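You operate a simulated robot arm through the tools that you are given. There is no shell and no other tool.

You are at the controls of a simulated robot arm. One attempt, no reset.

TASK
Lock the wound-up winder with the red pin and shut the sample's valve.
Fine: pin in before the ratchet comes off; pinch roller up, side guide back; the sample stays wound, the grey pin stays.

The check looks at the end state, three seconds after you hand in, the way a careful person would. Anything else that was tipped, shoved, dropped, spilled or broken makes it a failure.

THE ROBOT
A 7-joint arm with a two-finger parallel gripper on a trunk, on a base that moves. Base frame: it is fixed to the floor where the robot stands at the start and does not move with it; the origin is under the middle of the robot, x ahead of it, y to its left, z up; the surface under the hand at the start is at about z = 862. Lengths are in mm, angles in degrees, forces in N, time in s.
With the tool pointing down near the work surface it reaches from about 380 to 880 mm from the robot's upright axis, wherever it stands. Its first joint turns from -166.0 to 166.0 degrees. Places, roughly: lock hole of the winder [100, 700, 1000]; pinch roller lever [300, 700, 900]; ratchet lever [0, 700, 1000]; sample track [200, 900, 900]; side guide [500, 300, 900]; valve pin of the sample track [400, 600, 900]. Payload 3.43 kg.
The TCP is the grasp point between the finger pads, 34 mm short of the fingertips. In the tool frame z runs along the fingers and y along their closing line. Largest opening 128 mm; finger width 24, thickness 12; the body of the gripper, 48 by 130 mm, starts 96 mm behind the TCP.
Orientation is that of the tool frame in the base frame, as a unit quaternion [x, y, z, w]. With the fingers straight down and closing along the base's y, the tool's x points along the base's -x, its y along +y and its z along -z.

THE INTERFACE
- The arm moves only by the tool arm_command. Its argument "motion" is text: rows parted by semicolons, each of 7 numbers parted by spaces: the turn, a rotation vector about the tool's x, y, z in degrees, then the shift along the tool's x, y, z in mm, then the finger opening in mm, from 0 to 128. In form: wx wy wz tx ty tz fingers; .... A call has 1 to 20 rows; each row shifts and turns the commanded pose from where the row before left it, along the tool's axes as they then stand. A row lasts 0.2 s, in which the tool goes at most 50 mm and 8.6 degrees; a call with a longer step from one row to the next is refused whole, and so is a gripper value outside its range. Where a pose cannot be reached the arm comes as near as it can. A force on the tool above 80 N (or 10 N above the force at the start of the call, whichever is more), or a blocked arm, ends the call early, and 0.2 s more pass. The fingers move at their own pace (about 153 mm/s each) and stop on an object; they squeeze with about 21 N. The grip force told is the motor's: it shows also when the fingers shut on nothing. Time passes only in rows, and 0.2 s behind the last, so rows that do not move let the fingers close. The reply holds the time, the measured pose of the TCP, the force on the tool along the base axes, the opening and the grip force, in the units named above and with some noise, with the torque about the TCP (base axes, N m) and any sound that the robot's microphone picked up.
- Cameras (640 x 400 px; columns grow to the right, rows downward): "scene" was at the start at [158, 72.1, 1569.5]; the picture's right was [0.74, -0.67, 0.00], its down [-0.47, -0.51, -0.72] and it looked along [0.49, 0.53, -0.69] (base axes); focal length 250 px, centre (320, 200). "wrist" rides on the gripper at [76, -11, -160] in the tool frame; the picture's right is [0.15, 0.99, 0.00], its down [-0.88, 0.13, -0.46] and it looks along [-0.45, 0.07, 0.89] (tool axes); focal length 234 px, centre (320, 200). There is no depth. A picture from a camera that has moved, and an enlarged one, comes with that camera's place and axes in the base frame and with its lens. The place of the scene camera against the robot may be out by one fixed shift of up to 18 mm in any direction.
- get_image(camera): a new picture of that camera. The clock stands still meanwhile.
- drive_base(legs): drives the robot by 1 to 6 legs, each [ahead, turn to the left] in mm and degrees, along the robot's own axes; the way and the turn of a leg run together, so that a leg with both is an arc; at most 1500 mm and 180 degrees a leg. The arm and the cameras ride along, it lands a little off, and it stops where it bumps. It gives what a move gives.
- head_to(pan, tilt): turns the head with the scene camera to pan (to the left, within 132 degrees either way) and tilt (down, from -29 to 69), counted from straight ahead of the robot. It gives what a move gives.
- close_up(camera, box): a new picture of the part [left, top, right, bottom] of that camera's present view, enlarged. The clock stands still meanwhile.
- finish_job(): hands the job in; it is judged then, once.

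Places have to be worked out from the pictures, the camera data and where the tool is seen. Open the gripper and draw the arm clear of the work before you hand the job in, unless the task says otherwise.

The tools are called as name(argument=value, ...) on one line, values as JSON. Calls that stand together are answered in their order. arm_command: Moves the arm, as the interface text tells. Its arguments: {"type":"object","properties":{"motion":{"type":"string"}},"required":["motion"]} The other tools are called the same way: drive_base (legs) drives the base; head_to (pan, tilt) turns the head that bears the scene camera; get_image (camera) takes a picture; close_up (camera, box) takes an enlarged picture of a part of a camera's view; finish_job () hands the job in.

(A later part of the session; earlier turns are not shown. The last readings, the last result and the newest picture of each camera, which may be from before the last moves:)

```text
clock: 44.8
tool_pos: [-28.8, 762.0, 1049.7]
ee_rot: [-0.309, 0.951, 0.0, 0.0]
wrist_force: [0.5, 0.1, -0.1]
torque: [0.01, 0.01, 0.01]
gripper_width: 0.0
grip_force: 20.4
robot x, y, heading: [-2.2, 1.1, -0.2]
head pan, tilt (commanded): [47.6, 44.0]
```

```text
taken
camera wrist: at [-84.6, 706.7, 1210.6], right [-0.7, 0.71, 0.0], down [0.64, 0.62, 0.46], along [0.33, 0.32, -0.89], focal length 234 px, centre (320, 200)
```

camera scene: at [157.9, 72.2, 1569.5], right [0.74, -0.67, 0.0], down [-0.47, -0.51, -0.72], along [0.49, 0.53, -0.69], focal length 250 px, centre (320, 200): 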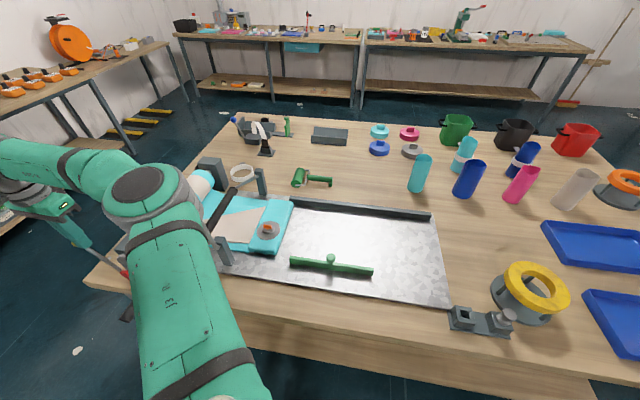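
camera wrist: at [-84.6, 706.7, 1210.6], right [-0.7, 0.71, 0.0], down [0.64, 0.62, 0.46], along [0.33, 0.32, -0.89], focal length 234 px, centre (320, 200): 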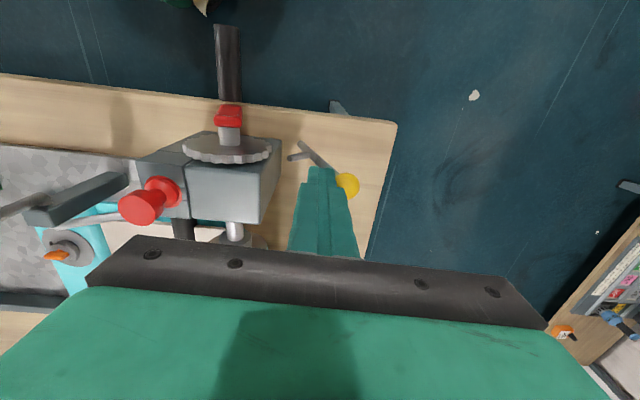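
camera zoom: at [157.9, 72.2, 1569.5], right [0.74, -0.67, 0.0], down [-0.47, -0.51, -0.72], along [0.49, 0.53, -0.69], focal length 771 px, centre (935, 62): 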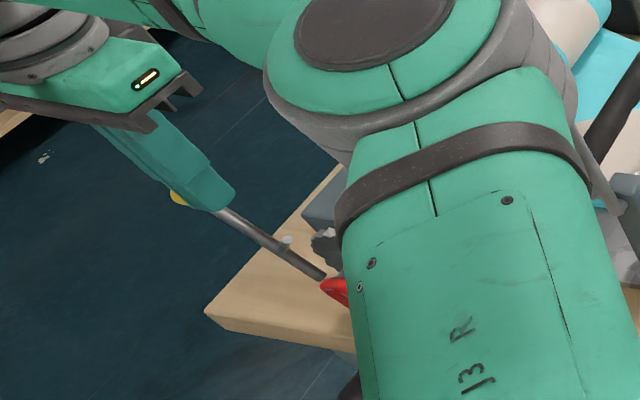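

The elbow is high and clear. I push another 24 mm so the lever leans well off, then back the fingers away to see whether it stays.

arm_command(motion="0 0 0 0 8 2 0;0 0 0 0 8 2 0;0 0 0 0 8 2 0;0 0 0 0 0 0 0;0 0 0 0 -10 0 0;0 0 0 0 -10 0 0;0 0 0 0 -10 0 0;0 0 0 0 0 0 0")

get_image(camera="wrist")

close_up(camera="wrist", box=[200, 120, 420, 240])

```text
clock: 46.6
tool_pos: [-25.4, 756.3, 1043.4]
ee_rot: [-0.309, 0.951, 0.0, 0.0]
wrist_force: [0.2, -0.6, 0.4]
torque: [0.0, 0.02, 0.03]
gripper_width: 0.0
grip_force: 20.9
robot x, y, heading: [-2.0, -1.3, -0.2]
head pan, tilt (commanded): [47.6, 44.0]
```

```text
taken
camera wrist: at [-81.3, 701.2, 1204.0], right [-0.7, 0.71, 0.0], down [0.64, 0.62, 0.46], along [0.33, 0.32, -0.89], focal length 234 px, centre (320, 200)
```

wrist: 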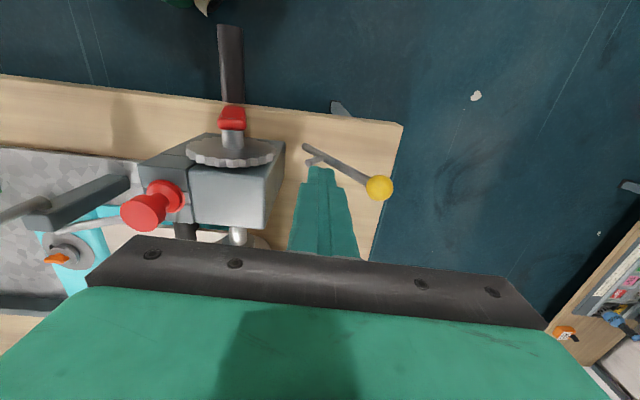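

```text
2.91 times, centred on (310, 180) of wrist
camera zoom: at [-81.3, 701.2, 1204.0], right [-0.7, 0.71, 0.0], down [0.64, 0.62, 0.46], along [0.33, 0.32, -0.89], focal length 681 px, centre (349, 258)
```

zoom: 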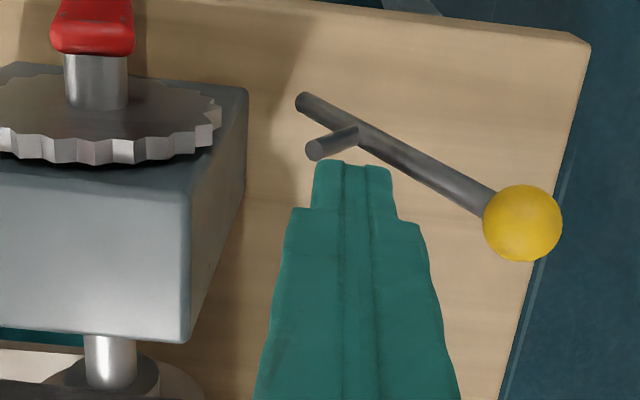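

The ratchet lever stays off by itself and the pin holds the winder, with nothing unwound. I rise well above the orange ball and move over to the valve.

arm_command(motion="0 0 0 0 0 -40 0;0 0 0 0 0 -50 0;0 0 0 0 0 -50 0;0 0 0 0 0 -50 0;0 0 0 -22.6 -39.5 0 30;0 0 0 -22.6 -39.5 0 60;0 0 0 -22.6 -39.5 0 60;0 0 0 -22.6 -39.5 0 60;0 0 0 -22.6 -39.5 0 60;0 0 0 -22.6 -39.5 0 60;0 0 0 -22.6 -39.5 0 60;0 0 0 -22.6 -39.5 0 60;0 0 0 -22.6 -39.5 0 60;0 0 0 -22.6 -39.5 0 60;0 0 0 0 0 0 60")

get_image(camera="scene")

get_image(camera="wrist")

```text
clock: 49.8
tool_pos: [392.6, 570.9, 1232.6]
ee_rot: [-0.309, 0.951, 0.0, 0.0]
wrist_force: [0.5, -0.1, 0.0]
torque: [0.01, -0.04, 0.01]
gripper_width: 59.8
grip_force: 0.1
robot x, y, heading: [1.4, -0.4, 0.1]
head pan, tilt (commanded): [47.6, 44.0]
```

```text
taken
camera scene: at [158.0, 72.1, 1569.5], right [0.74, -0.67, 0.0], down [-0.47, -0.51, -0.72], along [0.49, 0.53, -0.69], focal length 250 px, centre (320, 200)
```

scene: 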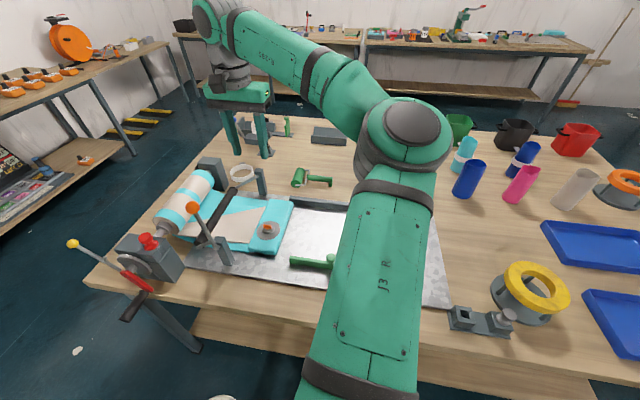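

```text
taken
camera wrist: at [336.8, 516.5, 1392.7], right [-0.7, 0.71, 0.0], down [0.64, 0.62, 0.46], along [0.33, 0.32, -0.89], focal length 234 px, centre (320, 200)
```

wrist: 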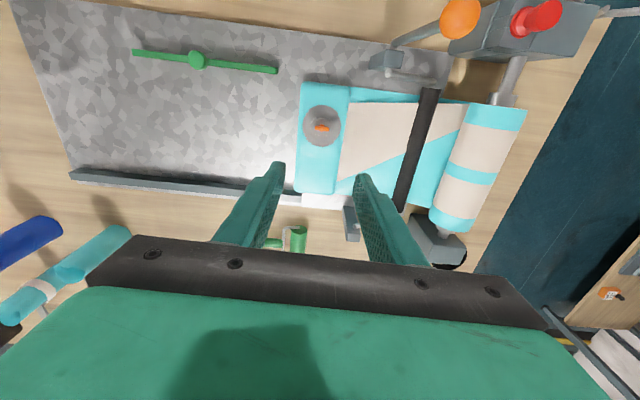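

A very clear top view. The valve is nearly under the TCP. I zoom in on the valve and on the guide.

close_up(camera="wrist", box=[285, 90, 365, 160])

close_up(camera="wrist", box=[100, 20, 500, 220])

close_up(camera="scene", box=[60, 160, 240, 320])

```text
5.71 times, centred on (325, 125) of wrist
camera zoom: at [336.8, 516.5, 1392.7], right [-0.7, 0.71, 0.0], down [0.64, 0.62, 0.46], along [0.33, 0.32, -0.89], focal length 1338 px, centre (291, 629)
```

zoom: 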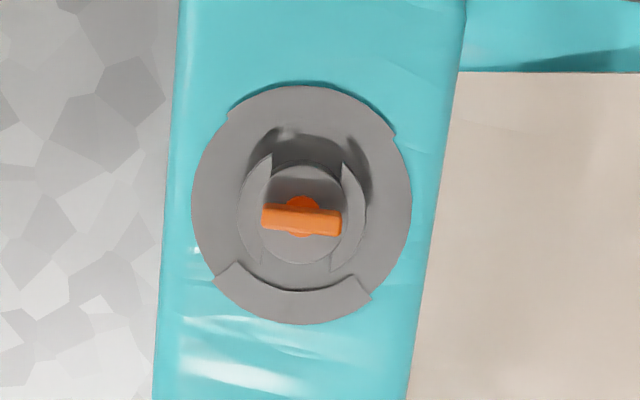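

```text
1.60 times, centred on (300, 120) of wrist
camera zoom: at [336.8, 516.5, 1392.7], right [-0.7, 0.71, 0.0], down [0.64, 0.62, 0.46], along [0.33, 0.32, -0.89], focal length 375 px, centre (352, 328)
```

zoom: 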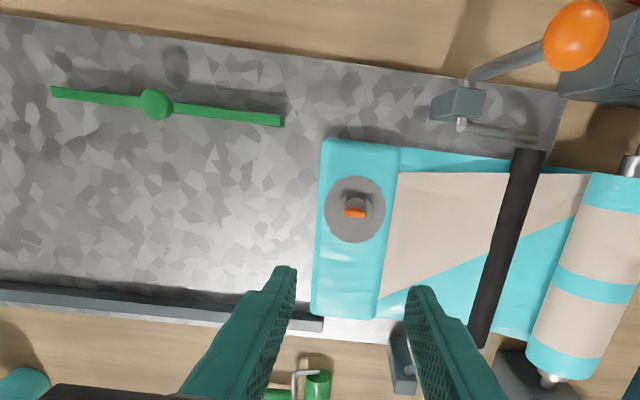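

```text
2.50 times, centred on (150, 240) of scene
camera zoom: at [158.0, 72.1, 1569.5], right [0.74, -0.67, 0.0], down [-0.47, -0.51, -0.72], along [0.49, 0.53, -0.69], focal length 626 px, centre (745, 100)
```

zoom: 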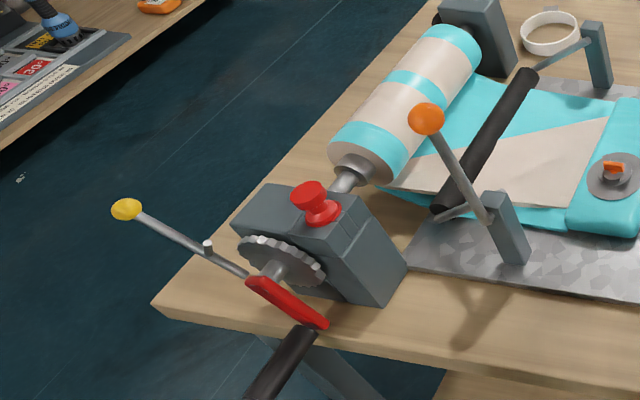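

The tab lies along the track. I rotate the tool 90° so the fingers close across the tab's flats.

arm_command(motion="0 0 -8.2 0 0 0 60;0 0 -8.2 0 0 0 60;0 0 -8.2 0 0 0 60;0 0 -8.2 0 0 0 60;0 0 -8.2 0 0 0 60;0 0 -8.2 0 0 0 60;0 0 -8.2 0 0 0 60;0 0 -8.2 0 0 0 60;0 0 -8.2 0 0 0 60;0 0 -8.2 0 0 0 60;0 0 -8 0 0 0 60;0 0 0 0 0 50 60;0 0 0 0 0 50 60;0 0 0 0 0 50 60;0 0 0 0 0 0 60")

get_image(camera="wrist")

get_image(camera="scene")

```text
clock: 53.0
tool_pos: [221.7, 613.0, 1050.4]
ee_rot: [0.847, -0.532, 0.0, -0.007]
wrist_force: [-0.1, 0.4, 0.4]
torque: [0.0, -0.01, -0.02]
gripper_width: 60.0
grip_force: 0.1
out of reach, approached as far as the arm can: row 8, 9, 10, 11
robot x, y, heading: [-0.9, -1.4, 0.2]
head pan, tilt (commanded): [47.6, 44.0]
```

```text
taken
camera wrist: at [262.4, 547.0, 1211.1], right [-0.83, -0.56, -0.01], down [-0.5, 0.73, 0.46], along [-0.25, 0.39, -0.89], focal length 234 px, centre (320, 200)
```

wrist: 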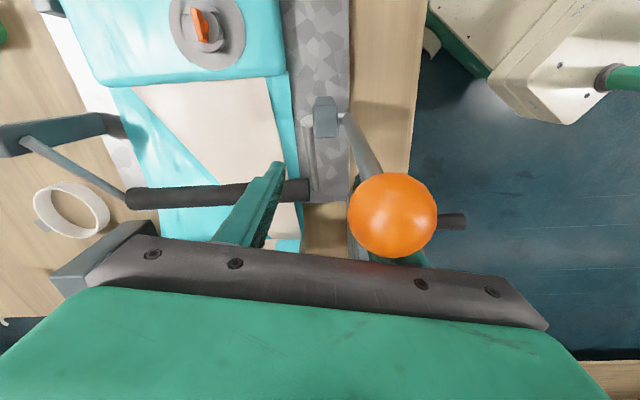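

```text
taken
camera scene: at [158.1, 72.3, 1569.5], right [0.74, -0.67, 0.0], down [-0.47, -0.51, -0.72], along [0.49, 0.53, -0.69], focal length 250 px, centre (320, 200)
```

scene: 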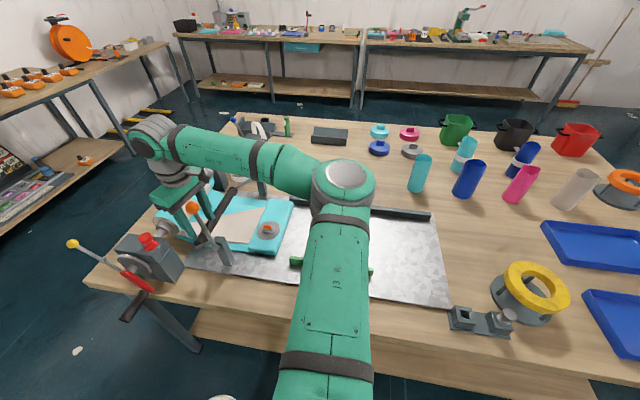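

The arm hit a reach limit in that yaw direction and drifted to [222, 613, 1050], close beside the orange ball but with zero force. I back straight up out of there at once.

arm_command(motion="0 0 0 0 0 -15 60;0 0 0 0 0 -20 60;0 0 0 0 0 -30 60")

get_image(camera="wrist")

close_up(camera="scene", box=[100, 100, 300, 300])

```text
clock: 53.8
tool_pos: [219.4, 612.4, 1117.8]
ee_rot: [0.847, -0.531, 0.0, -0.007]
wrist_force: [-0.1, 0.1, 0.3]
torque: [-0.01, 0.03, 0.0]
gripper_width: 59.9
grip_force: 0.0
robot x, y, heading: [-2.2, -1.0, 0.2]
head pan, tilt (commanded): [47.6, 44.0]
```

```text
taken
camera wrist: at [259.6, 546.7, 1277.9], right [-0.83, -0.56, -0.01], down [-0.5, 0.73, 0.46], along [-0.25, 0.39, -0.89], focal length 234 px, centre (320, 200)
```

wrist: 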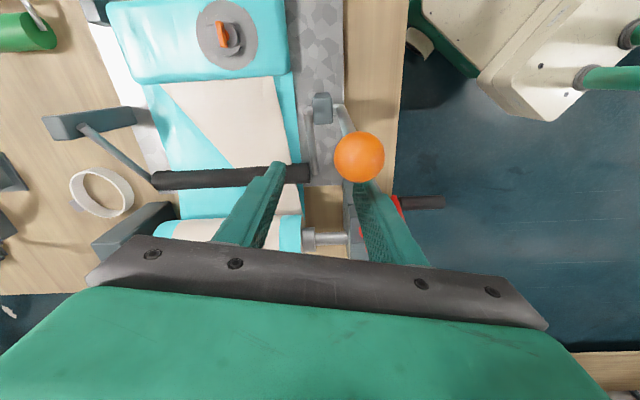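

```text
2.00 times, centred on (200, 200) of scene
camera zoom: at [156.9, 72.8, 1569.5], right [0.74, -0.67, 0.0], down [-0.47, -0.51, -0.72], along [0.48, 0.53, -0.69], focal length 501 px, centre (560, 200)
```

zoom: 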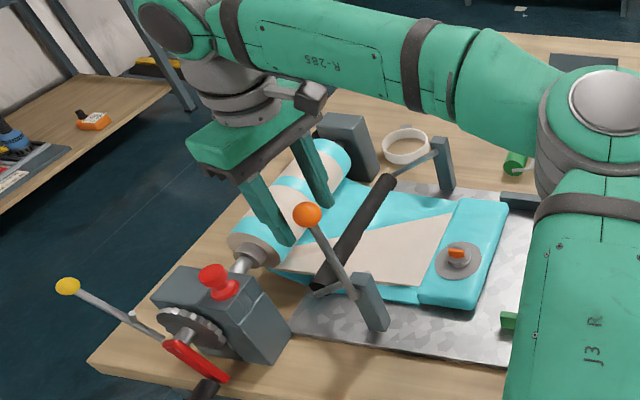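

Clean: nothing was touched. I go up further and unwind the yaw back towards the table-square orientation.

arm_command(motion="0 0 0 0 0 -40 60;0 0 0 0 0 -40 60;0 0 0 0 0 -40 60;0 0 8 0 0 0 60;0 0 8 0 0 0 60;0 0 8 0 0 0 60;0 0 8 0 0 0 60;0 0 8 0 0 0 60;0 0 8 0 0 0 60;0 0 8 0 0 0 60;0 0 8 0 0 0 60;0 0 8 0 0 0 60;0 0 8 0 0 0 60;0 0 0 0 0 0 60")

get_image(camera="scene")

```text
clock: 56.8
tool_pos: [218.5, 609.4, 1238.6]
ee_rot: [-0.305, 0.952, 0.004, 0.003]
wrist_force: [0.0, -0.2, -0.3]
torque: [-0.01, 0.0, -0.01]
gripper_width: 60.0
grip_force: 0.0
out of reach, approached as far as the arm can: row 3
robot x, y, heading: [-0.8, -0.8, -0.1]
head pan, tilt (commanded): [47.6, 44.0]
```

```text
taken
camera scene: at [158.2, 72.4, 1569.5], right [0.74, -0.67, 0.0], down [-0.47, -0.51, -0.72], along [0.49, 0.53, -0.69], focal length 250 px, centre (320, 200)
```

scene: 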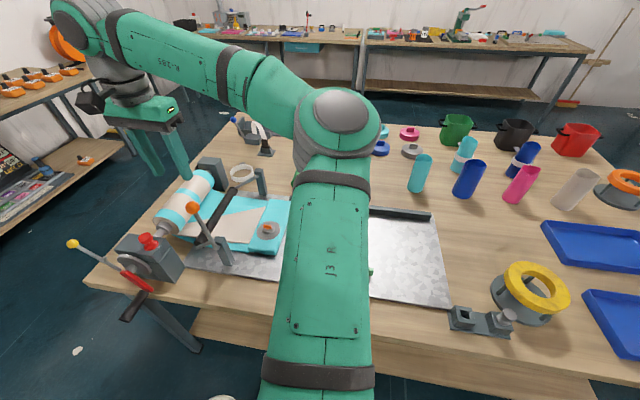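

Back square to the table, and the ratchet lever and pin are unchanged. I move over the valve again and rotate the other way (towards azimuth -54°), watching the reach report.

arm_command(motion="0 0 0 -30.7 -31.7 0 60;0 0 0 -30.7 -31.7 0 60;0 0 0 -30.7 -31.7 0 60;0 0 0 -30.7 -31.7 0 60;0 0 0 0 0 30 60;0 0 0 0 0 30 60;0 0 8 0 0 0 60;0 0 8 0 0 0 60;0 0 8 0 0 0 60;0 0 8 0 0 0 60;0 0 8 0 0 0 60;0 0 0 0 0 0 60")

get_image(camera="wrist")

```text
clock: 59.4
tool_pos: [392.0, 577.3, 1178.0]
ee_rot: [0.038, 0.999, 0.004, 0.003]
wrist_force: [-0.5, 0.0, -1.5]
torque: [0.03, -0.01, -0.01]
gripper_width: 60.1
grip_force: 0.0
robot x, y, heading: [-1.8, -0.5, -0.1]
head pan, tilt (commanded): [47.6, 44.0]
```

```text
taken
camera wrist: at [314.3, 570.4, 1338.9], right [-0.07, 1.0, 0.01], down [0.89, 0.06, 0.46], along [0.46, 0.04, -0.89], focal length 234 px, centre (320, 200)
```

wrist: 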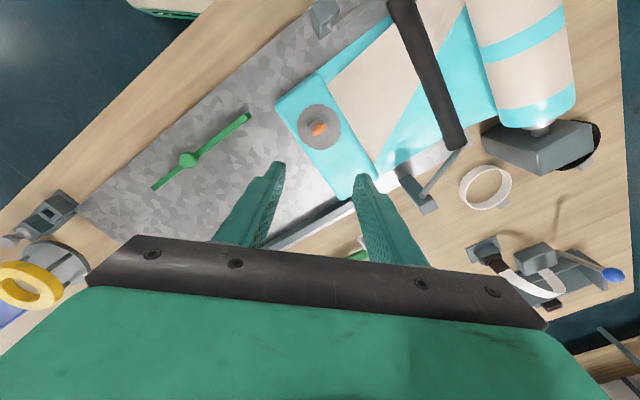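

Reach is fine this way. I finish the rotation to -54°, with a small tilt correction, and take a look.

arm_command(motion="0.47 0.33 0 0 0 0 60;0 0 8.28 0 0 0 60;0 0 8.28 0 0 0 60;0 0 8.28 0 0 0 60;0 0 8.28 0 0 0 60;0 0 8.28 0 0 0 60;0 0 8.28 0 0 0 60;0 0 0 0 0 0 60")

get_image(camera="wrist")

get_image(camera="scene")

```text
clock: 61.2
tool_pos: [391.6, 579.1, 1179.3]
ee_rot: [0.455, 0.891, 0.002, -0.002]
wrist_force: [-0.5, -0.4, 0.2]
torque: [0.02, 0.01, -0.02]
gripper_width: 60.0
grip_force: 0.1
robot x, y, heading: [-3.0, 1.0, -0.1]
head pan, tilt (commanded): [47.6, 44.0]
```

```text
taken
camera wrist: at [337.2, 632.1, 1339.6], right [0.72, 0.7, 0.0], down [0.62, -0.64, 0.45], along [0.32, -0.32, -0.89], focal length 234 px, centre (320, 200)
```

wrist: 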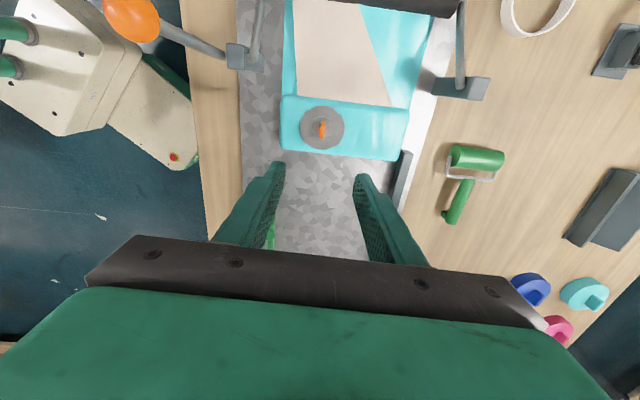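

```text
taken
camera scene: at [158.1, 72.3, 1569.5], right [0.74, -0.67, 0.0], down [-0.47, -0.51, -0.72], along [0.49, 0.53, -0.69], focal length 250 px, centre (320, 200)
```

scene: 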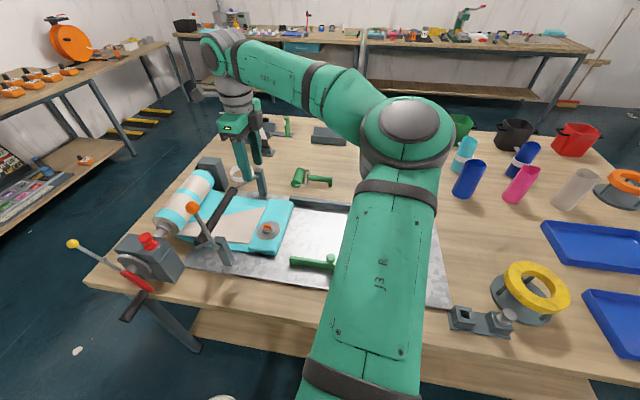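

Orientation is now right: the fingers close across the tab. I measure the tab's exact position.

close_up(camera="wrist", box=[285, 95, 365, 165])

```text
5.71 times, centred on (325, 130) of wrist
camera zoom: at [337.2, 632.1, 1339.6], right [0.72, 0.7, 0.0], down [0.62, -0.64, 0.45], along [0.32, -0.32, -0.89], focal length 1338 px, centre (291, 600)
```

zoom: 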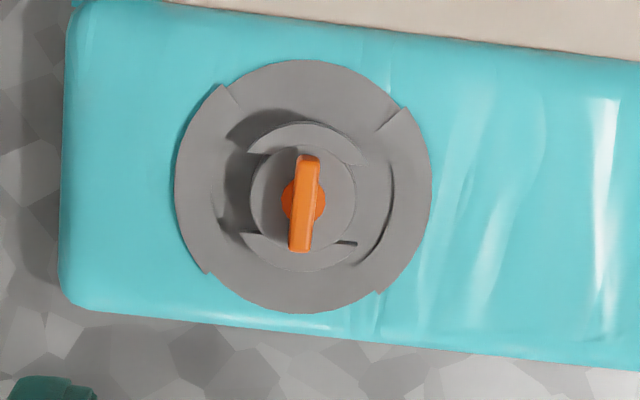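

The tab is about 28 × 8 mm with its top at about z = 914, centre about [395, 578]. I centre over it and descend partway to re-measure.

arm_command(motion="0 0 0 -1.9 4.8 30 60;0 0 0 0 0 45 60;0 0 0 0 0 45 60;0 0 0 0 0 45 60;0 0 0 0 0 25 60;0 0 0 0 0 0 60")

get_image(camera="wrist")

close_up(camera="wrist", box=[270, 110, 370, 210])

close_up(camera="scene", box=[200, 150, 330, 270])

```text
clock: 62.6
tool_pos: [397.4, 580.1, 988.1]
ee_rot: [0.453, 0.891, 0.002, -0.001]
wrist_force: [0.6, 0.2, 0.1]
torque: [0.0, 0.04, 0.0]
gripper_width: 59.8
grip_force: 0.1
robot x, y, heading: [-0.6, -3.3, 0.0]
head pan, tilt (commanded): [47.6, 44.0]
```

```text
taken
camera wrist: at [342.4, 633.1, 1148.8], right [0.71, 0.7, 0.0], down [0.62, -0.64, 0.45], along [0.32, -0.32, -0.89], focal length 234 px, centre (320, 200)
```

wrist: 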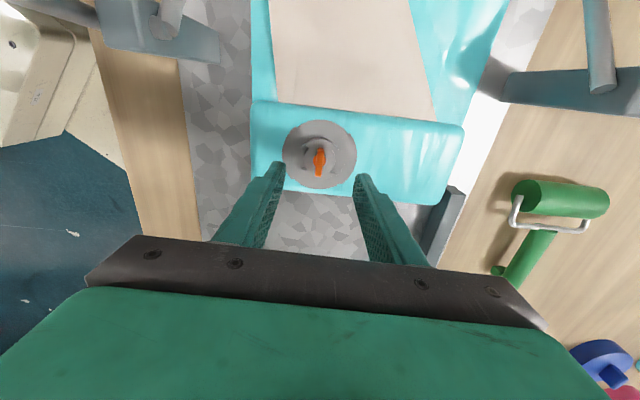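

```text
4.00 times, centred on (320, 160) of wrist
camera zoom: at [342.4, 633.1, 1148.8], right [0.71, 0.7, 0.0], down [0.62, -0.64, 0.45], along [0.32, -0.32, -0.89], focal length 937 px, centre (320, 360)
```

zoom: 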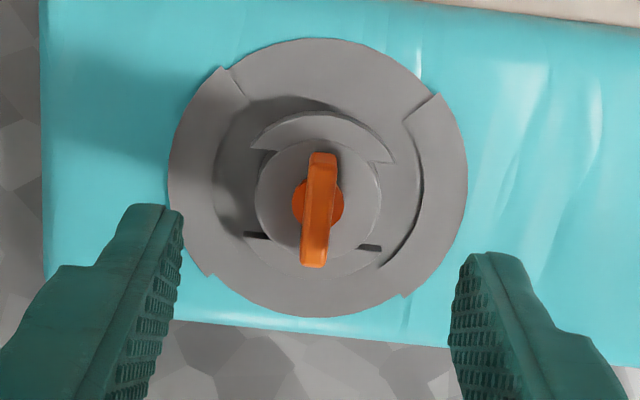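

```text
3.33 times, centred on (265, 210) of scene
camera zoom: at [158.1, 72.3, 1569.5], right [0.74, -0.67, 0.0], down [-0.47, -0.51, -0.72], along [0.49, 0.53, -0.69], focal length 835 px, centre (503, 167)
```

zoom: 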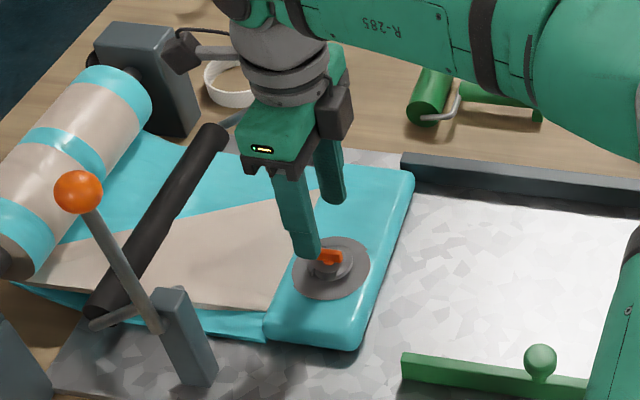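

The tab is centred within 0.5 mm, with a 2–3° misalignment. I trim the yaw, descend until the tips are around the tab, and check the force before closing.

arm_command(motion="0 0 -2.5 0 0 15 50;0 0 0 0 0 15 40;0 0 0 0 0 10 40;0 0 0 0 0 6 40;0 0 0 0 0 0 40")

close_up(camera="wrist", box=[270, 110, 370, 210])

close_up(camera="scene", box=[235, 190, 305, 260])

```text
clock: 63.8
tool_pos: [396.7, 581.1, 943.0]
ee_rot: [0.434, 0.901, 0.002, -0.002]
wrist_force: [0.9, -0.1, -0.8]
torque: [-0.03, 0.02, -0.01]
gripper_width: 40.0
grip_force: 0.0
robot x, y, heading: [-0.2, -0.2, 0.0]
head pan, tilt (commanded): [47.6, 44.0]
```

```text
4.00 times, centred on (320, 160) of wrist
camera zoom: at [339.6, 632.6, 1103.4], right [0.68, 0.73, 0.0], down [0.65, -0.61, 0.45], along [0.33, -0.31, -0.89], focal length 937 px, centre (320, 360)
```

zoom: 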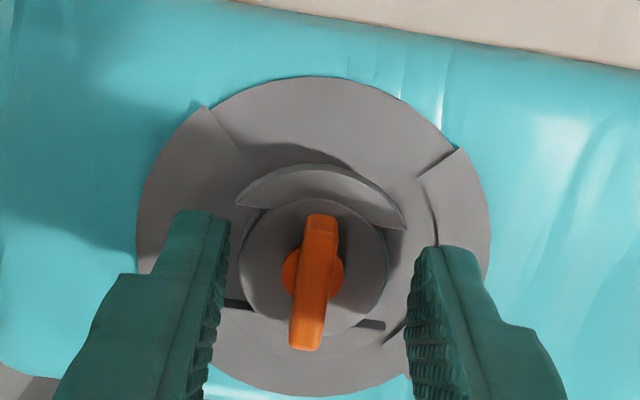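

```text
5.71 times, centred on (270, 225) of scene
camera zoom: at [158.5, 72.3, 1569.5], right [0.74, -0.67, 0.0], down [-0.47, -0.51, -0.72], along [0.49, 0.53, -0.69], focal length 1432 px, centre (606, 57)
```

zoom: 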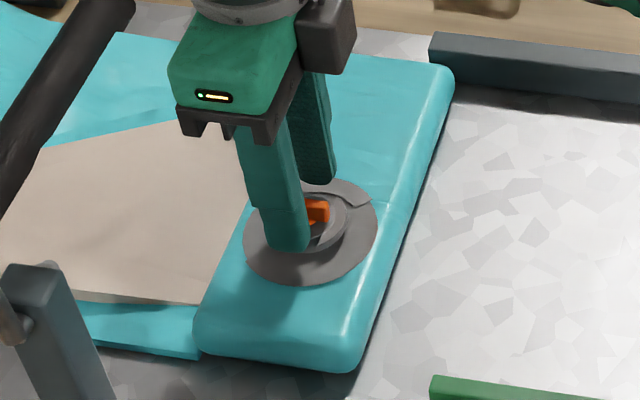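

Well aligned. I go 4 mm lower, then close on the tab.

arm_command(motion="0 0 0 0 0 2 40;0 0 0 0 0 2 40;0 0 0 0 0 0 40")

arm_command(motion="0 0 0 0 0 0 20;0 0 0 0 0 0 4;0 0 0 0 0 0 4;0 0 0 0 0 0 4")

close_up(camera="wrist", box=[270, 110, 370, 210])

close_up(camera="scene", box=[235, 190, 305, 260])

```text
clock: 64.6
tool_pos: [396.0, 580.7, 940.1]
ee_rot: [0.434, 0.901, 0.002, -0.001]
wrist_force: [0.0, -1.6, 18.3]
torque: [-0.1, 0.41, 0.08]
gripper_width: 40.6
grip_force: 0.8
robot x, y, heading: [-1.9, 0.7, -0.2]
head pan, tilt (commanded): [47.6, 44.0]
```

```text
clock: 65.6
tool_pos: [395.9, 580.2, 939.1]
ee_rot: [0.434, 0.901, 0.002, -0.001]
wrist_force: [-11.4, -13.2, 34.1]
torque: [-0.64, 0.79, 0.22]
gripper_width: 33.4
grip_force: 45.3
robot x, y, heading: [2.8, 3.1, -0.0]
head pan, tilt (commanded): [47.6, 44.0]
```

```text
4.00 times, centred on (320, 160) of wrist
camera zoom: at [338.7, 631.4, 1100.3], right [0.68, 0.73, 0.0], down [0.65, -0.61, 0.45], along [0.33, -0.31, -0.89], focal length 937 px, centre (320, 360)
```

zoom: 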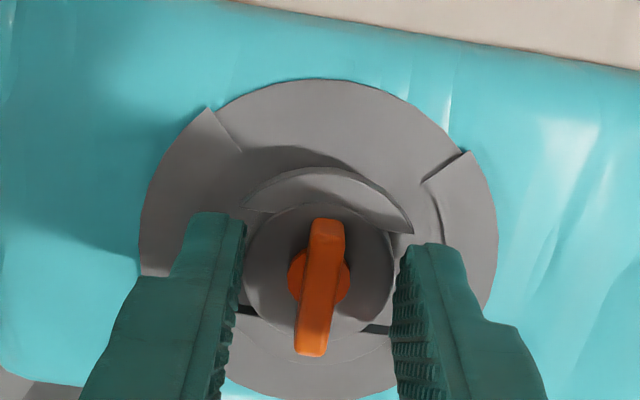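

```text
5.71 times, centred on (270, 225) of scene
camera zoom: at [157.1, 71.0, 1569.7], right [0.74, -0.67, 0.0], down [-0.47, -0.51, -0.72], along [0.49, 0.53, -0.69], focal length 1432 px, centre (606, 57)
```

zoom: 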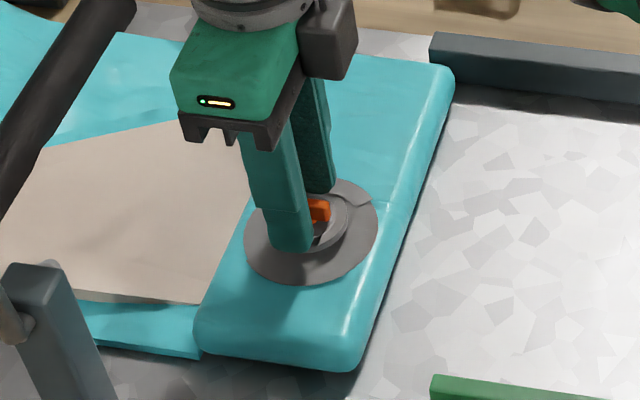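

The tips reached the flange and the fingers closed on the valve's round boss (33 mm), so the tab sits higher than I estimated. I open and rise off right away.

arm_command(motion="0 0 0 0 0 0 42;0 0 0 0 0 0 42;0 0 0 0 0 -5 42;0 0 0 0 0 -7 42;0 0 0 0 0 0 42")

close_up(camera="wrist", box=[270, 110, 370, 210])

close_up(camera="scene", box=[235, 190, 305, 260])

```text
clock: 66.8
tool_pos: [398.0, 580.5, 951.2]
ee_rot: [0.435, 0.9, 0.0, -0.001]
wrist_force: [0.2, 0.1, 0.1]
torque: [-0.01, -0.02, -0.04]
gripper_width: 42.1
grip_force: 0.1
robot x, y, heading: [2.3, 2.3, 0.1]
head pan, tilt (commanded): [47.6, 44.0]
```

```text
4.00 times, centred on (320, 160) of wrist
camera zoom: at [340.6, 631.5, 1111.2], right [0.68, 0.73, 0.0], down [0.65, -0.61, 0.45], along [0.33, -0.31, -0.89], focal length 937 px, centre (320, 360)
```

zoom: 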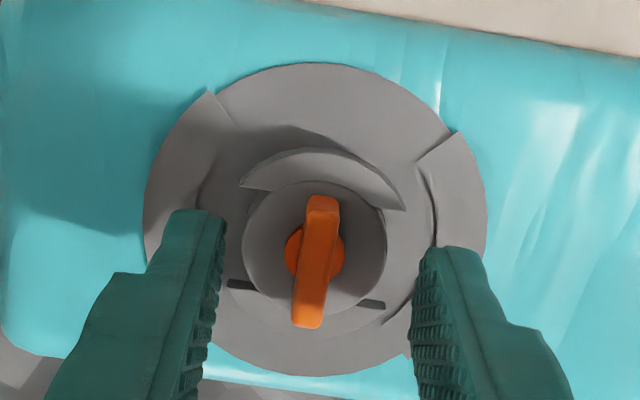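

```text
5.71 times, centred on (270, 225) of scene
camera zoom: at [158.0, 72.3, 1569.5], right [0.74, -0.67, 0.0], down [-0.47, -0.51, -0.72], along [0.49, 0.53, -0.69], focal length 1432 px, centre (606, 57)
```

zoom: 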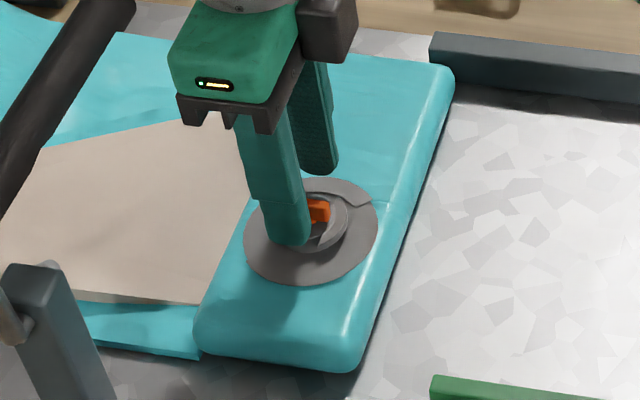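

The flange top is at about z = 905, so the boss top should be near 917–919 and the tab above it. I raise to tips at about 922 and close again, then check the width.

arm_command(motion="0 0 0 0 0 -6 42;0 0 0 0 0 0 20;0 0 0 0 0 0 4;0 0 0 0 0 0 4;0 0 0 0 0 0 4")

close_up(camera="wrist", box=[270, 110, 370, 210])

close_up(camera="scene", box=[245, 200, 295, 250])

```text
clock: 68.0
tool_pos: [396.7, 581.5, 955.6]
ee_rot: [0.434, 0.901, 0.001, -0.001]
wrist_force: [-0.6, 0.5, -0.1]
torque: [-0.02, 0.0, 0.0]
gripper_width: 4.0
grip_force: 0.0
robot x, y, heading: [0.1, 0.6, -0.1]
head pan, tilt (commanded): [47.6, 44.0]
```

```text
4.00 times, centred on (320, 160) of wrist
camera zoom: at [340.4, 631.8, 1117.3], right [0.68, 0.73, 0.0], down [0.65, -0.61, 0.45], along [0.33, -0.31, -0.89], focal length 937 px, centre (320, 360)
```

zoom: 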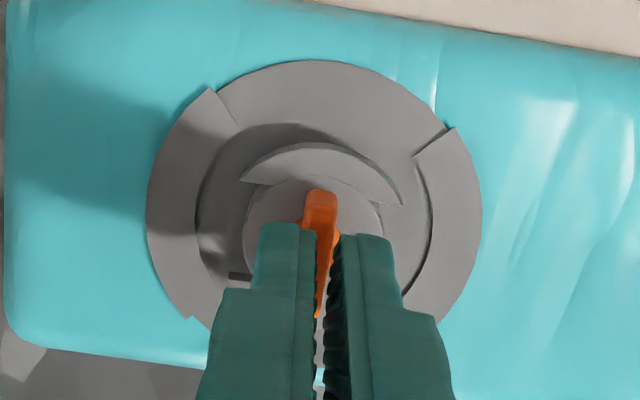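

```text
8.00 times, centred on (270, 225) of scene
camera zoom: at [158.1, 72.3, 1569.5], right [0.74, -0.67, 0.0], down [-0.47, -0.51, -0.72], along [0.49, 0.53, -0.69], focal length 2004 px, centre (720, 0)
```

zoom: 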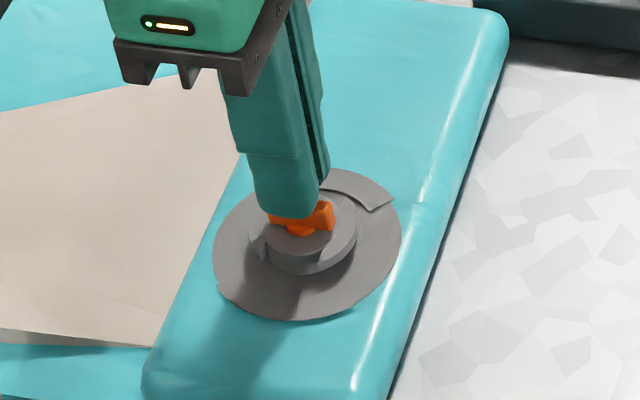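

The fingers closed on nothing, so the tab top is below 922. I open, go down 9 mm (tips at about 912) and close again.

arm_command(motion="0 0 0 0 0 0 40;0 0 0 0 0 0 40;0 0 0 0 0 5 40;0 0 0 0 0 4 40;0 0 0 0 0 0 40;0 0 0 0 0 0 20;0 0 0 0 0 0 4;0 0 0 0 0 0 4;0 0 0 0 0 0 4")

close_up(camera="wrist", box=[270, 110, 370, 210])

close_up(camera="scene", box=[245, 200, 295, 250])

```text
clock: 70.0
tool_pos: [396.6, 580.1, 948.0]
ee_rot: [0.435, 0.901, 0.001, -0.001]
wrist_force: [-6.7, -5.6, 0.7]
torque: [-0.22, 0.2, -0.77]
gripper_width: 7.1
grip_force: 41.1
robot x, y, heading: [-2.3, 1.4, -0.2]
head pan, tilt (commanded): [47.6, 44.0]
```

```text
4.00 times, centred on (320, 160) of wrist
camera zoom: at [339.3, 631.3, 1108.0], right [0.68, 0.73, 0.0], down [0.65, -0.61, 0.45], along [0.33, -0.31, -0.89], focal length 937 px, centre (320, 360)
```

zoom: 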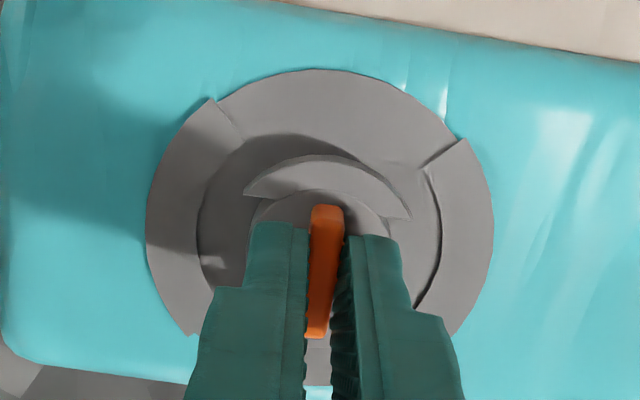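

```text
8.00 times, centred on (270, 225) of scene
camera zoom: at [157.8, 72.1, 1569.5], right [0.74, -0.67, 0.0], down [-0.47, -0.51, -0.72], along [0.49, 0.53, -0.69], focal length 2004 px, centre (720, 0)
```

zoom: 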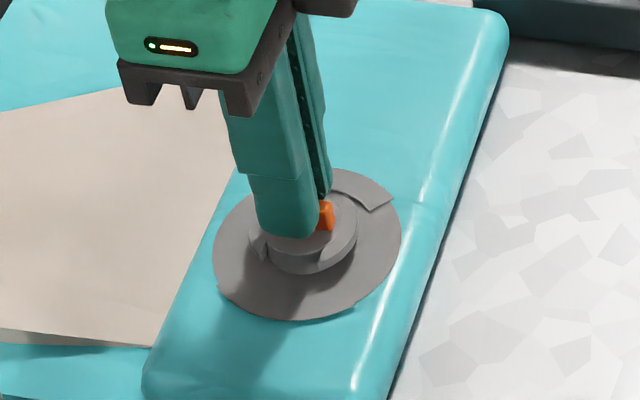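

Now the tab is held (7.1 mm). The reaction torque suggests it resists turning counter-clockwise, so I try clockwise by 16° and read the torque.

arm_command(motion="0 0 4 0 0 0 4;0 0 4 0 0 0 4;0 0 4 0 0 0 4;0 0 4 0 0 0 4;0 0 0 0 0 0 4")

close_up(camera="wrist", box=[270, 110, 370, 210])

close_up(camera="scene", box=[245, 200, 295, 250])

```text
clock: 71.2
tool_pos: [395.4, 579.1, 947.8]
ee_rot: [0.555, 0.832, 0.0, 0.0]
wrist_force: [-10.1, -15.4, -5.0]
torque: [0.27, 0.61, -0.04]
gripper_width: 7.1
grip_force: 41.2
robot x, y, heading: [2.7, -2.8, 0.1]
head pan, tilt (commanded): [47.6, 44.0]
```

```text
4.00 times, centred on (320, 160) of wrist
camera zoom: at [355.9, 644.9, 1108.0], right [0.86, 0.51, 0.0], down [0.46, -0.76, 0.45], along [0.23, -0.39, -0.89], focal length 937 px, centre (320, 360)
```

zoom: 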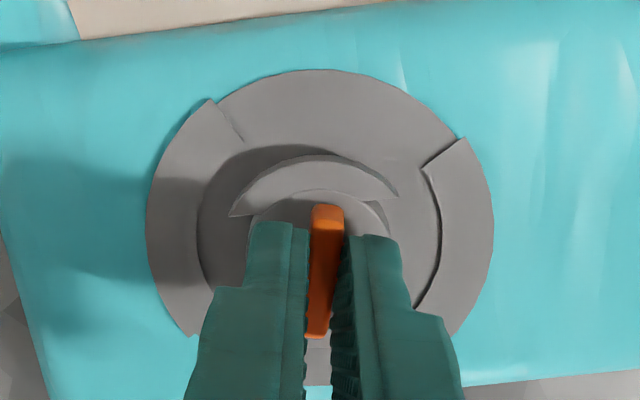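

```text
8.00 times, centred on (270, 225) of scene
camera zoom: at [157.8, 71.9, 1569.6], right [0.74, -0.67, 0.0], down [-0.47, -0.51, -0.72], along [0.49, 0.53, -0.69], focal length 2004 px, centre (720, 0)
```

zoom: 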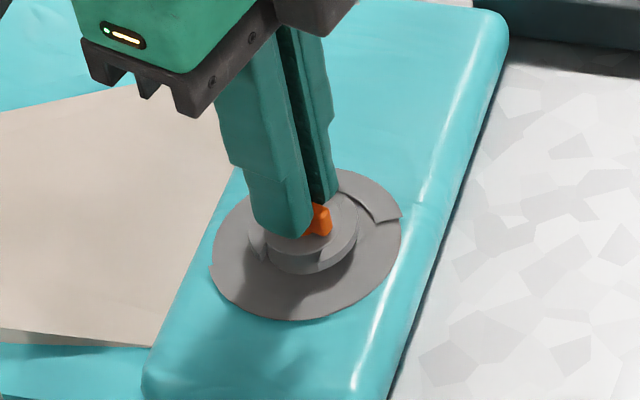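

The tab turns freely clockwise with the gripper, and the pad stays still. I relieve the small lateral force and continue turning.

arm_command(motion="0 0 4 -0.8 -1.2 0 4;0 0 4 0 0 0 4;0 0 4 0 0 0 4;0 0 4 0 0 0 4;0 0 4 0 0 0 4;0 0 4 0 0 0 4;0 0 4 0 0 0 4;0 0 0 0 0 0 4")

close_up(camera="wrist", box=[270, 110, 370, 210])

close_up(camera="scene", box=[245, 200, 295, 250])

```text
clock: 73.0
tool_pos: [397.0, 580.0, 946.8]
ee_rot: [0.74, 0.673, 0.001, -0.002]
wrist_force: [2.0, 8.5, -7.6]
torque: [1.34, -0.16, 0.0]
gripper_width: 6.9
grip_force: 40.8
robot x, y, heading: [1.6, 0.9, 0.0]
head pan, tilt (commanded): [47.6, 44.0]
```

```text
4.00 times, centred on (320, 160) of wrist
camera zoom: at [391.6, 655.1, 1108.2], right [1.0, 0.05, 0.0], down [0.05, -0.89, 0.45], along [0.02, -0.45, -0.89], focal length 937 px, centre (320, 360)
```

zoom: 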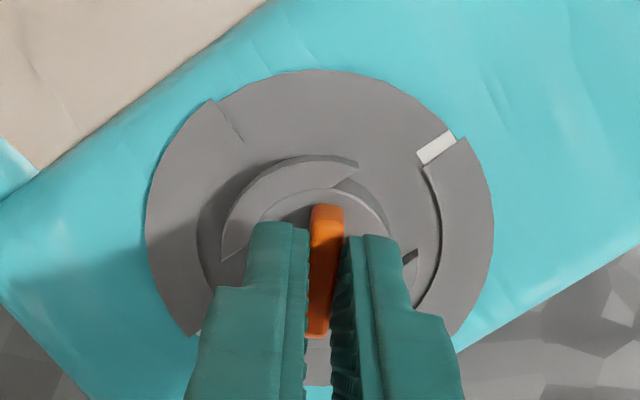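

```text
8.00 times, centred on (270, 225) of scene
camera zoom: at [158.2, 72.8, 1569.5], right [0.74, -0.67, 0.0], down [-0.47, -0.51, -0.72], along [0.49, 0.53, -0.69], focal length 2004 px, centre (720, 0)
```

zoom: 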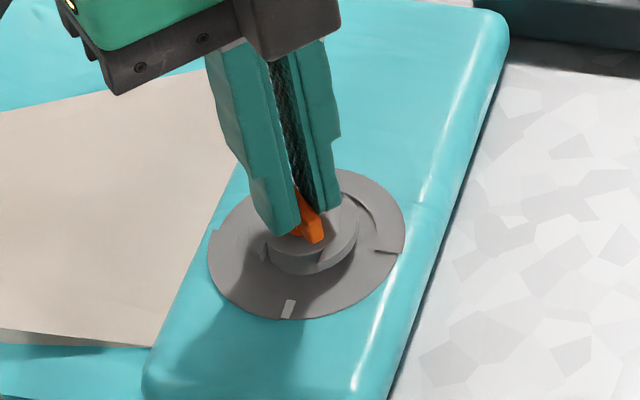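

White marks came into view on the flange at the ±n directions, so 'shut' should be with the tab across the track, pointing at them. I'm at about 44° and continue.

arm_command(motion="0 0 4 0.8 0.1 0.5 4;0 0 4 0 0 0 4;0 0 4 0 0 0 4;0 0 4 0 0 0 4;0 0 4 0 0 0 4;0 0 4 0 0 0 4;0 0 0 0 0 0 4")

close_up(camera="wrist", box=[270, 110, 370, 210])

close_up(camera="scene", box=[245, 200, 295, 250])

```text
clock: 74.6
tool_pos: [397.3, 579.5, 947.2]
ee_rot: [0.864, 0.504, 0.001, -0.001]
wrist_force: [9.0, 8.3, 6.7]
torque: [-0.64, 0.23, -0.01]
gripper_width: 7.0
grip_force: 41.1
robot x, y, heading: [4.4, -2.3, -0.1]
head pan, tilt (commanded): [47.6, 44.0]
```

```text
4.00 times, centred on (320, 160) of wrist
camera zoom: at [423.2, 650.1, 1108.1], right [0.93, -0.36, 0.0], down [-0.32, -0.83, 0.45], along [-0.16, -0.42, -0.89], focal length 937 px, centre (320, 360)
```

zoom: 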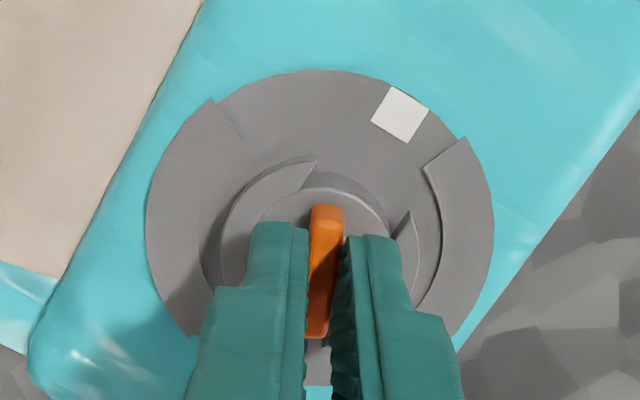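

```text
8.00 times, centred on (270, 225) of scene
camera zoom: at [158.2, 72.5, 1569.5], right [0.74, -0.67, 0.0], down [-0.47, -0.51, -0.72], along [0.49, 0.53, -0.69], focal length 2004 px, centre (720, 0)
```

zoom: 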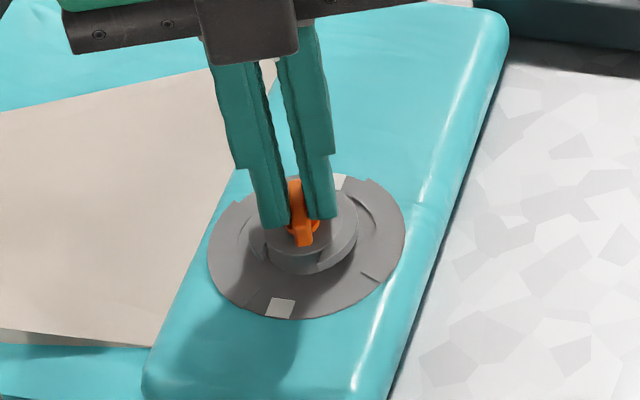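

The marks are now fully exposed and about 24° remain until the tab points at them. I continue.

arm_command(motion="0 0 4 1.1 0.3 -0.4 4;0 0 4 0 0 0 4;0 0 4 0 0 0 4;0 0 4 0 0 0 4;0 0 4 0 0 0 4;0 0 0 0 0 0 4")

close_up(camera="wrist", box=[270, 110, 370, 210])

close_up(camera="scene", box=[245, 200, 295, 250])

```text
clock: 76.0
tool_pos: [396.9, 580.4, 947.6]
ee_rot: [0.938, 0.346, 0.0, -0.002]
wrist_force: [1.0, -5.9, -8.6]
torque: [0.37, -0.68, 0.0]
gripper_width: 7.2
grip_force: 40.8
robot x, y, heading: [-1.4, 1.9, -0.2]
head pan, tilt (commanded): [47.6, 44.0]
```

```text
4.00 times, centred on (320, 160) of wrist
camera zoom: at [446.3, 636.8, 1107.8], right [0.75, -0.66, 0.0], down [-0.58, -0.67, 0.46], along [-0.3, -0.34, -0.89], focal length 937 px, centre (320, 360)
```

zoom: 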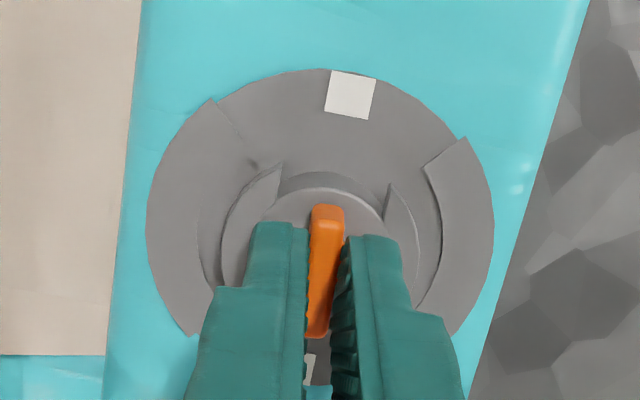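

```text
8.00 times, centred on (270, 225) of scene
camera zoom: at [158.2, 72.4, 1569.5], right [0.74, -0.67, 0.0], down [-0.47, -0.51, -0.72], along [0.49, 0.53, -0.69], focal length 2004 px, centre (720, 0)
```

zoom: 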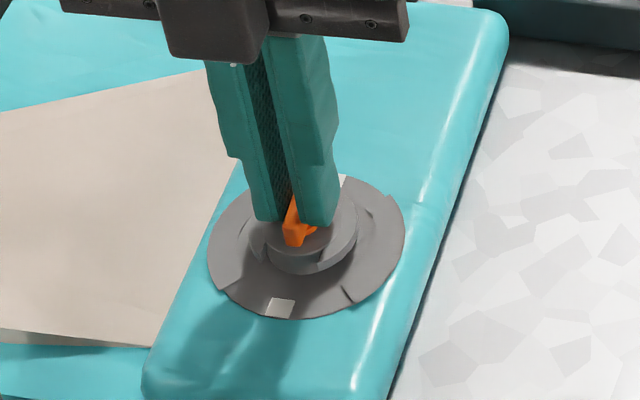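

About 4.5° remain. I finish the turn and see whether there is a stop.

arm_command(motion="0 0 3 0 -0.6 0.4 4;0 0 2 0 0 0 4;0 0 0 0 0 0 4")

close_up(camera="wrist", box=[270, 110, 370, 210])

```text
clock: 76.8
tool_pos: [397.1, 579.3, 947.3]
ee_rot: [0.952, 0.305, -0.001, -0.001]
wrist_force: [5.0, -12.9, -9.4]
torque: [-0.66, 0.01, 0.97]
gripper_width: 7.3
grip_force: 41.3
robot x, y, heading: [-5.1, 0.9, -0.2]
head pan, tilt (commanded): [47.6, 44.0]
```

```text
4.00 times, centred on (320, 160) of wrist
camera zoom: at [450.9, 632.4, 1107.9], right [0.69, -0.72, 0.0], down [-0.64, -0.62, 0.46], along [-0.33, -0.31, -0.89], focal length 937 px, centre (320, 360)
```

zoom: 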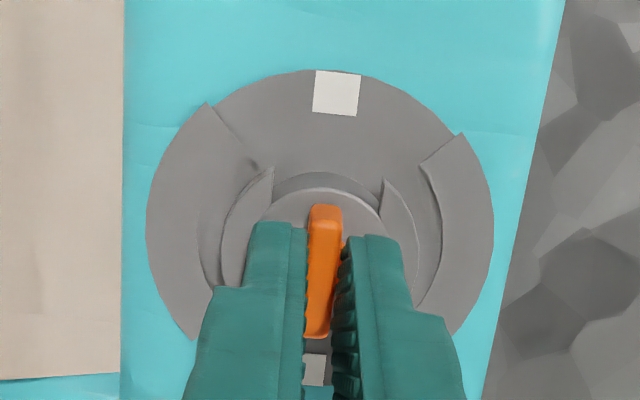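

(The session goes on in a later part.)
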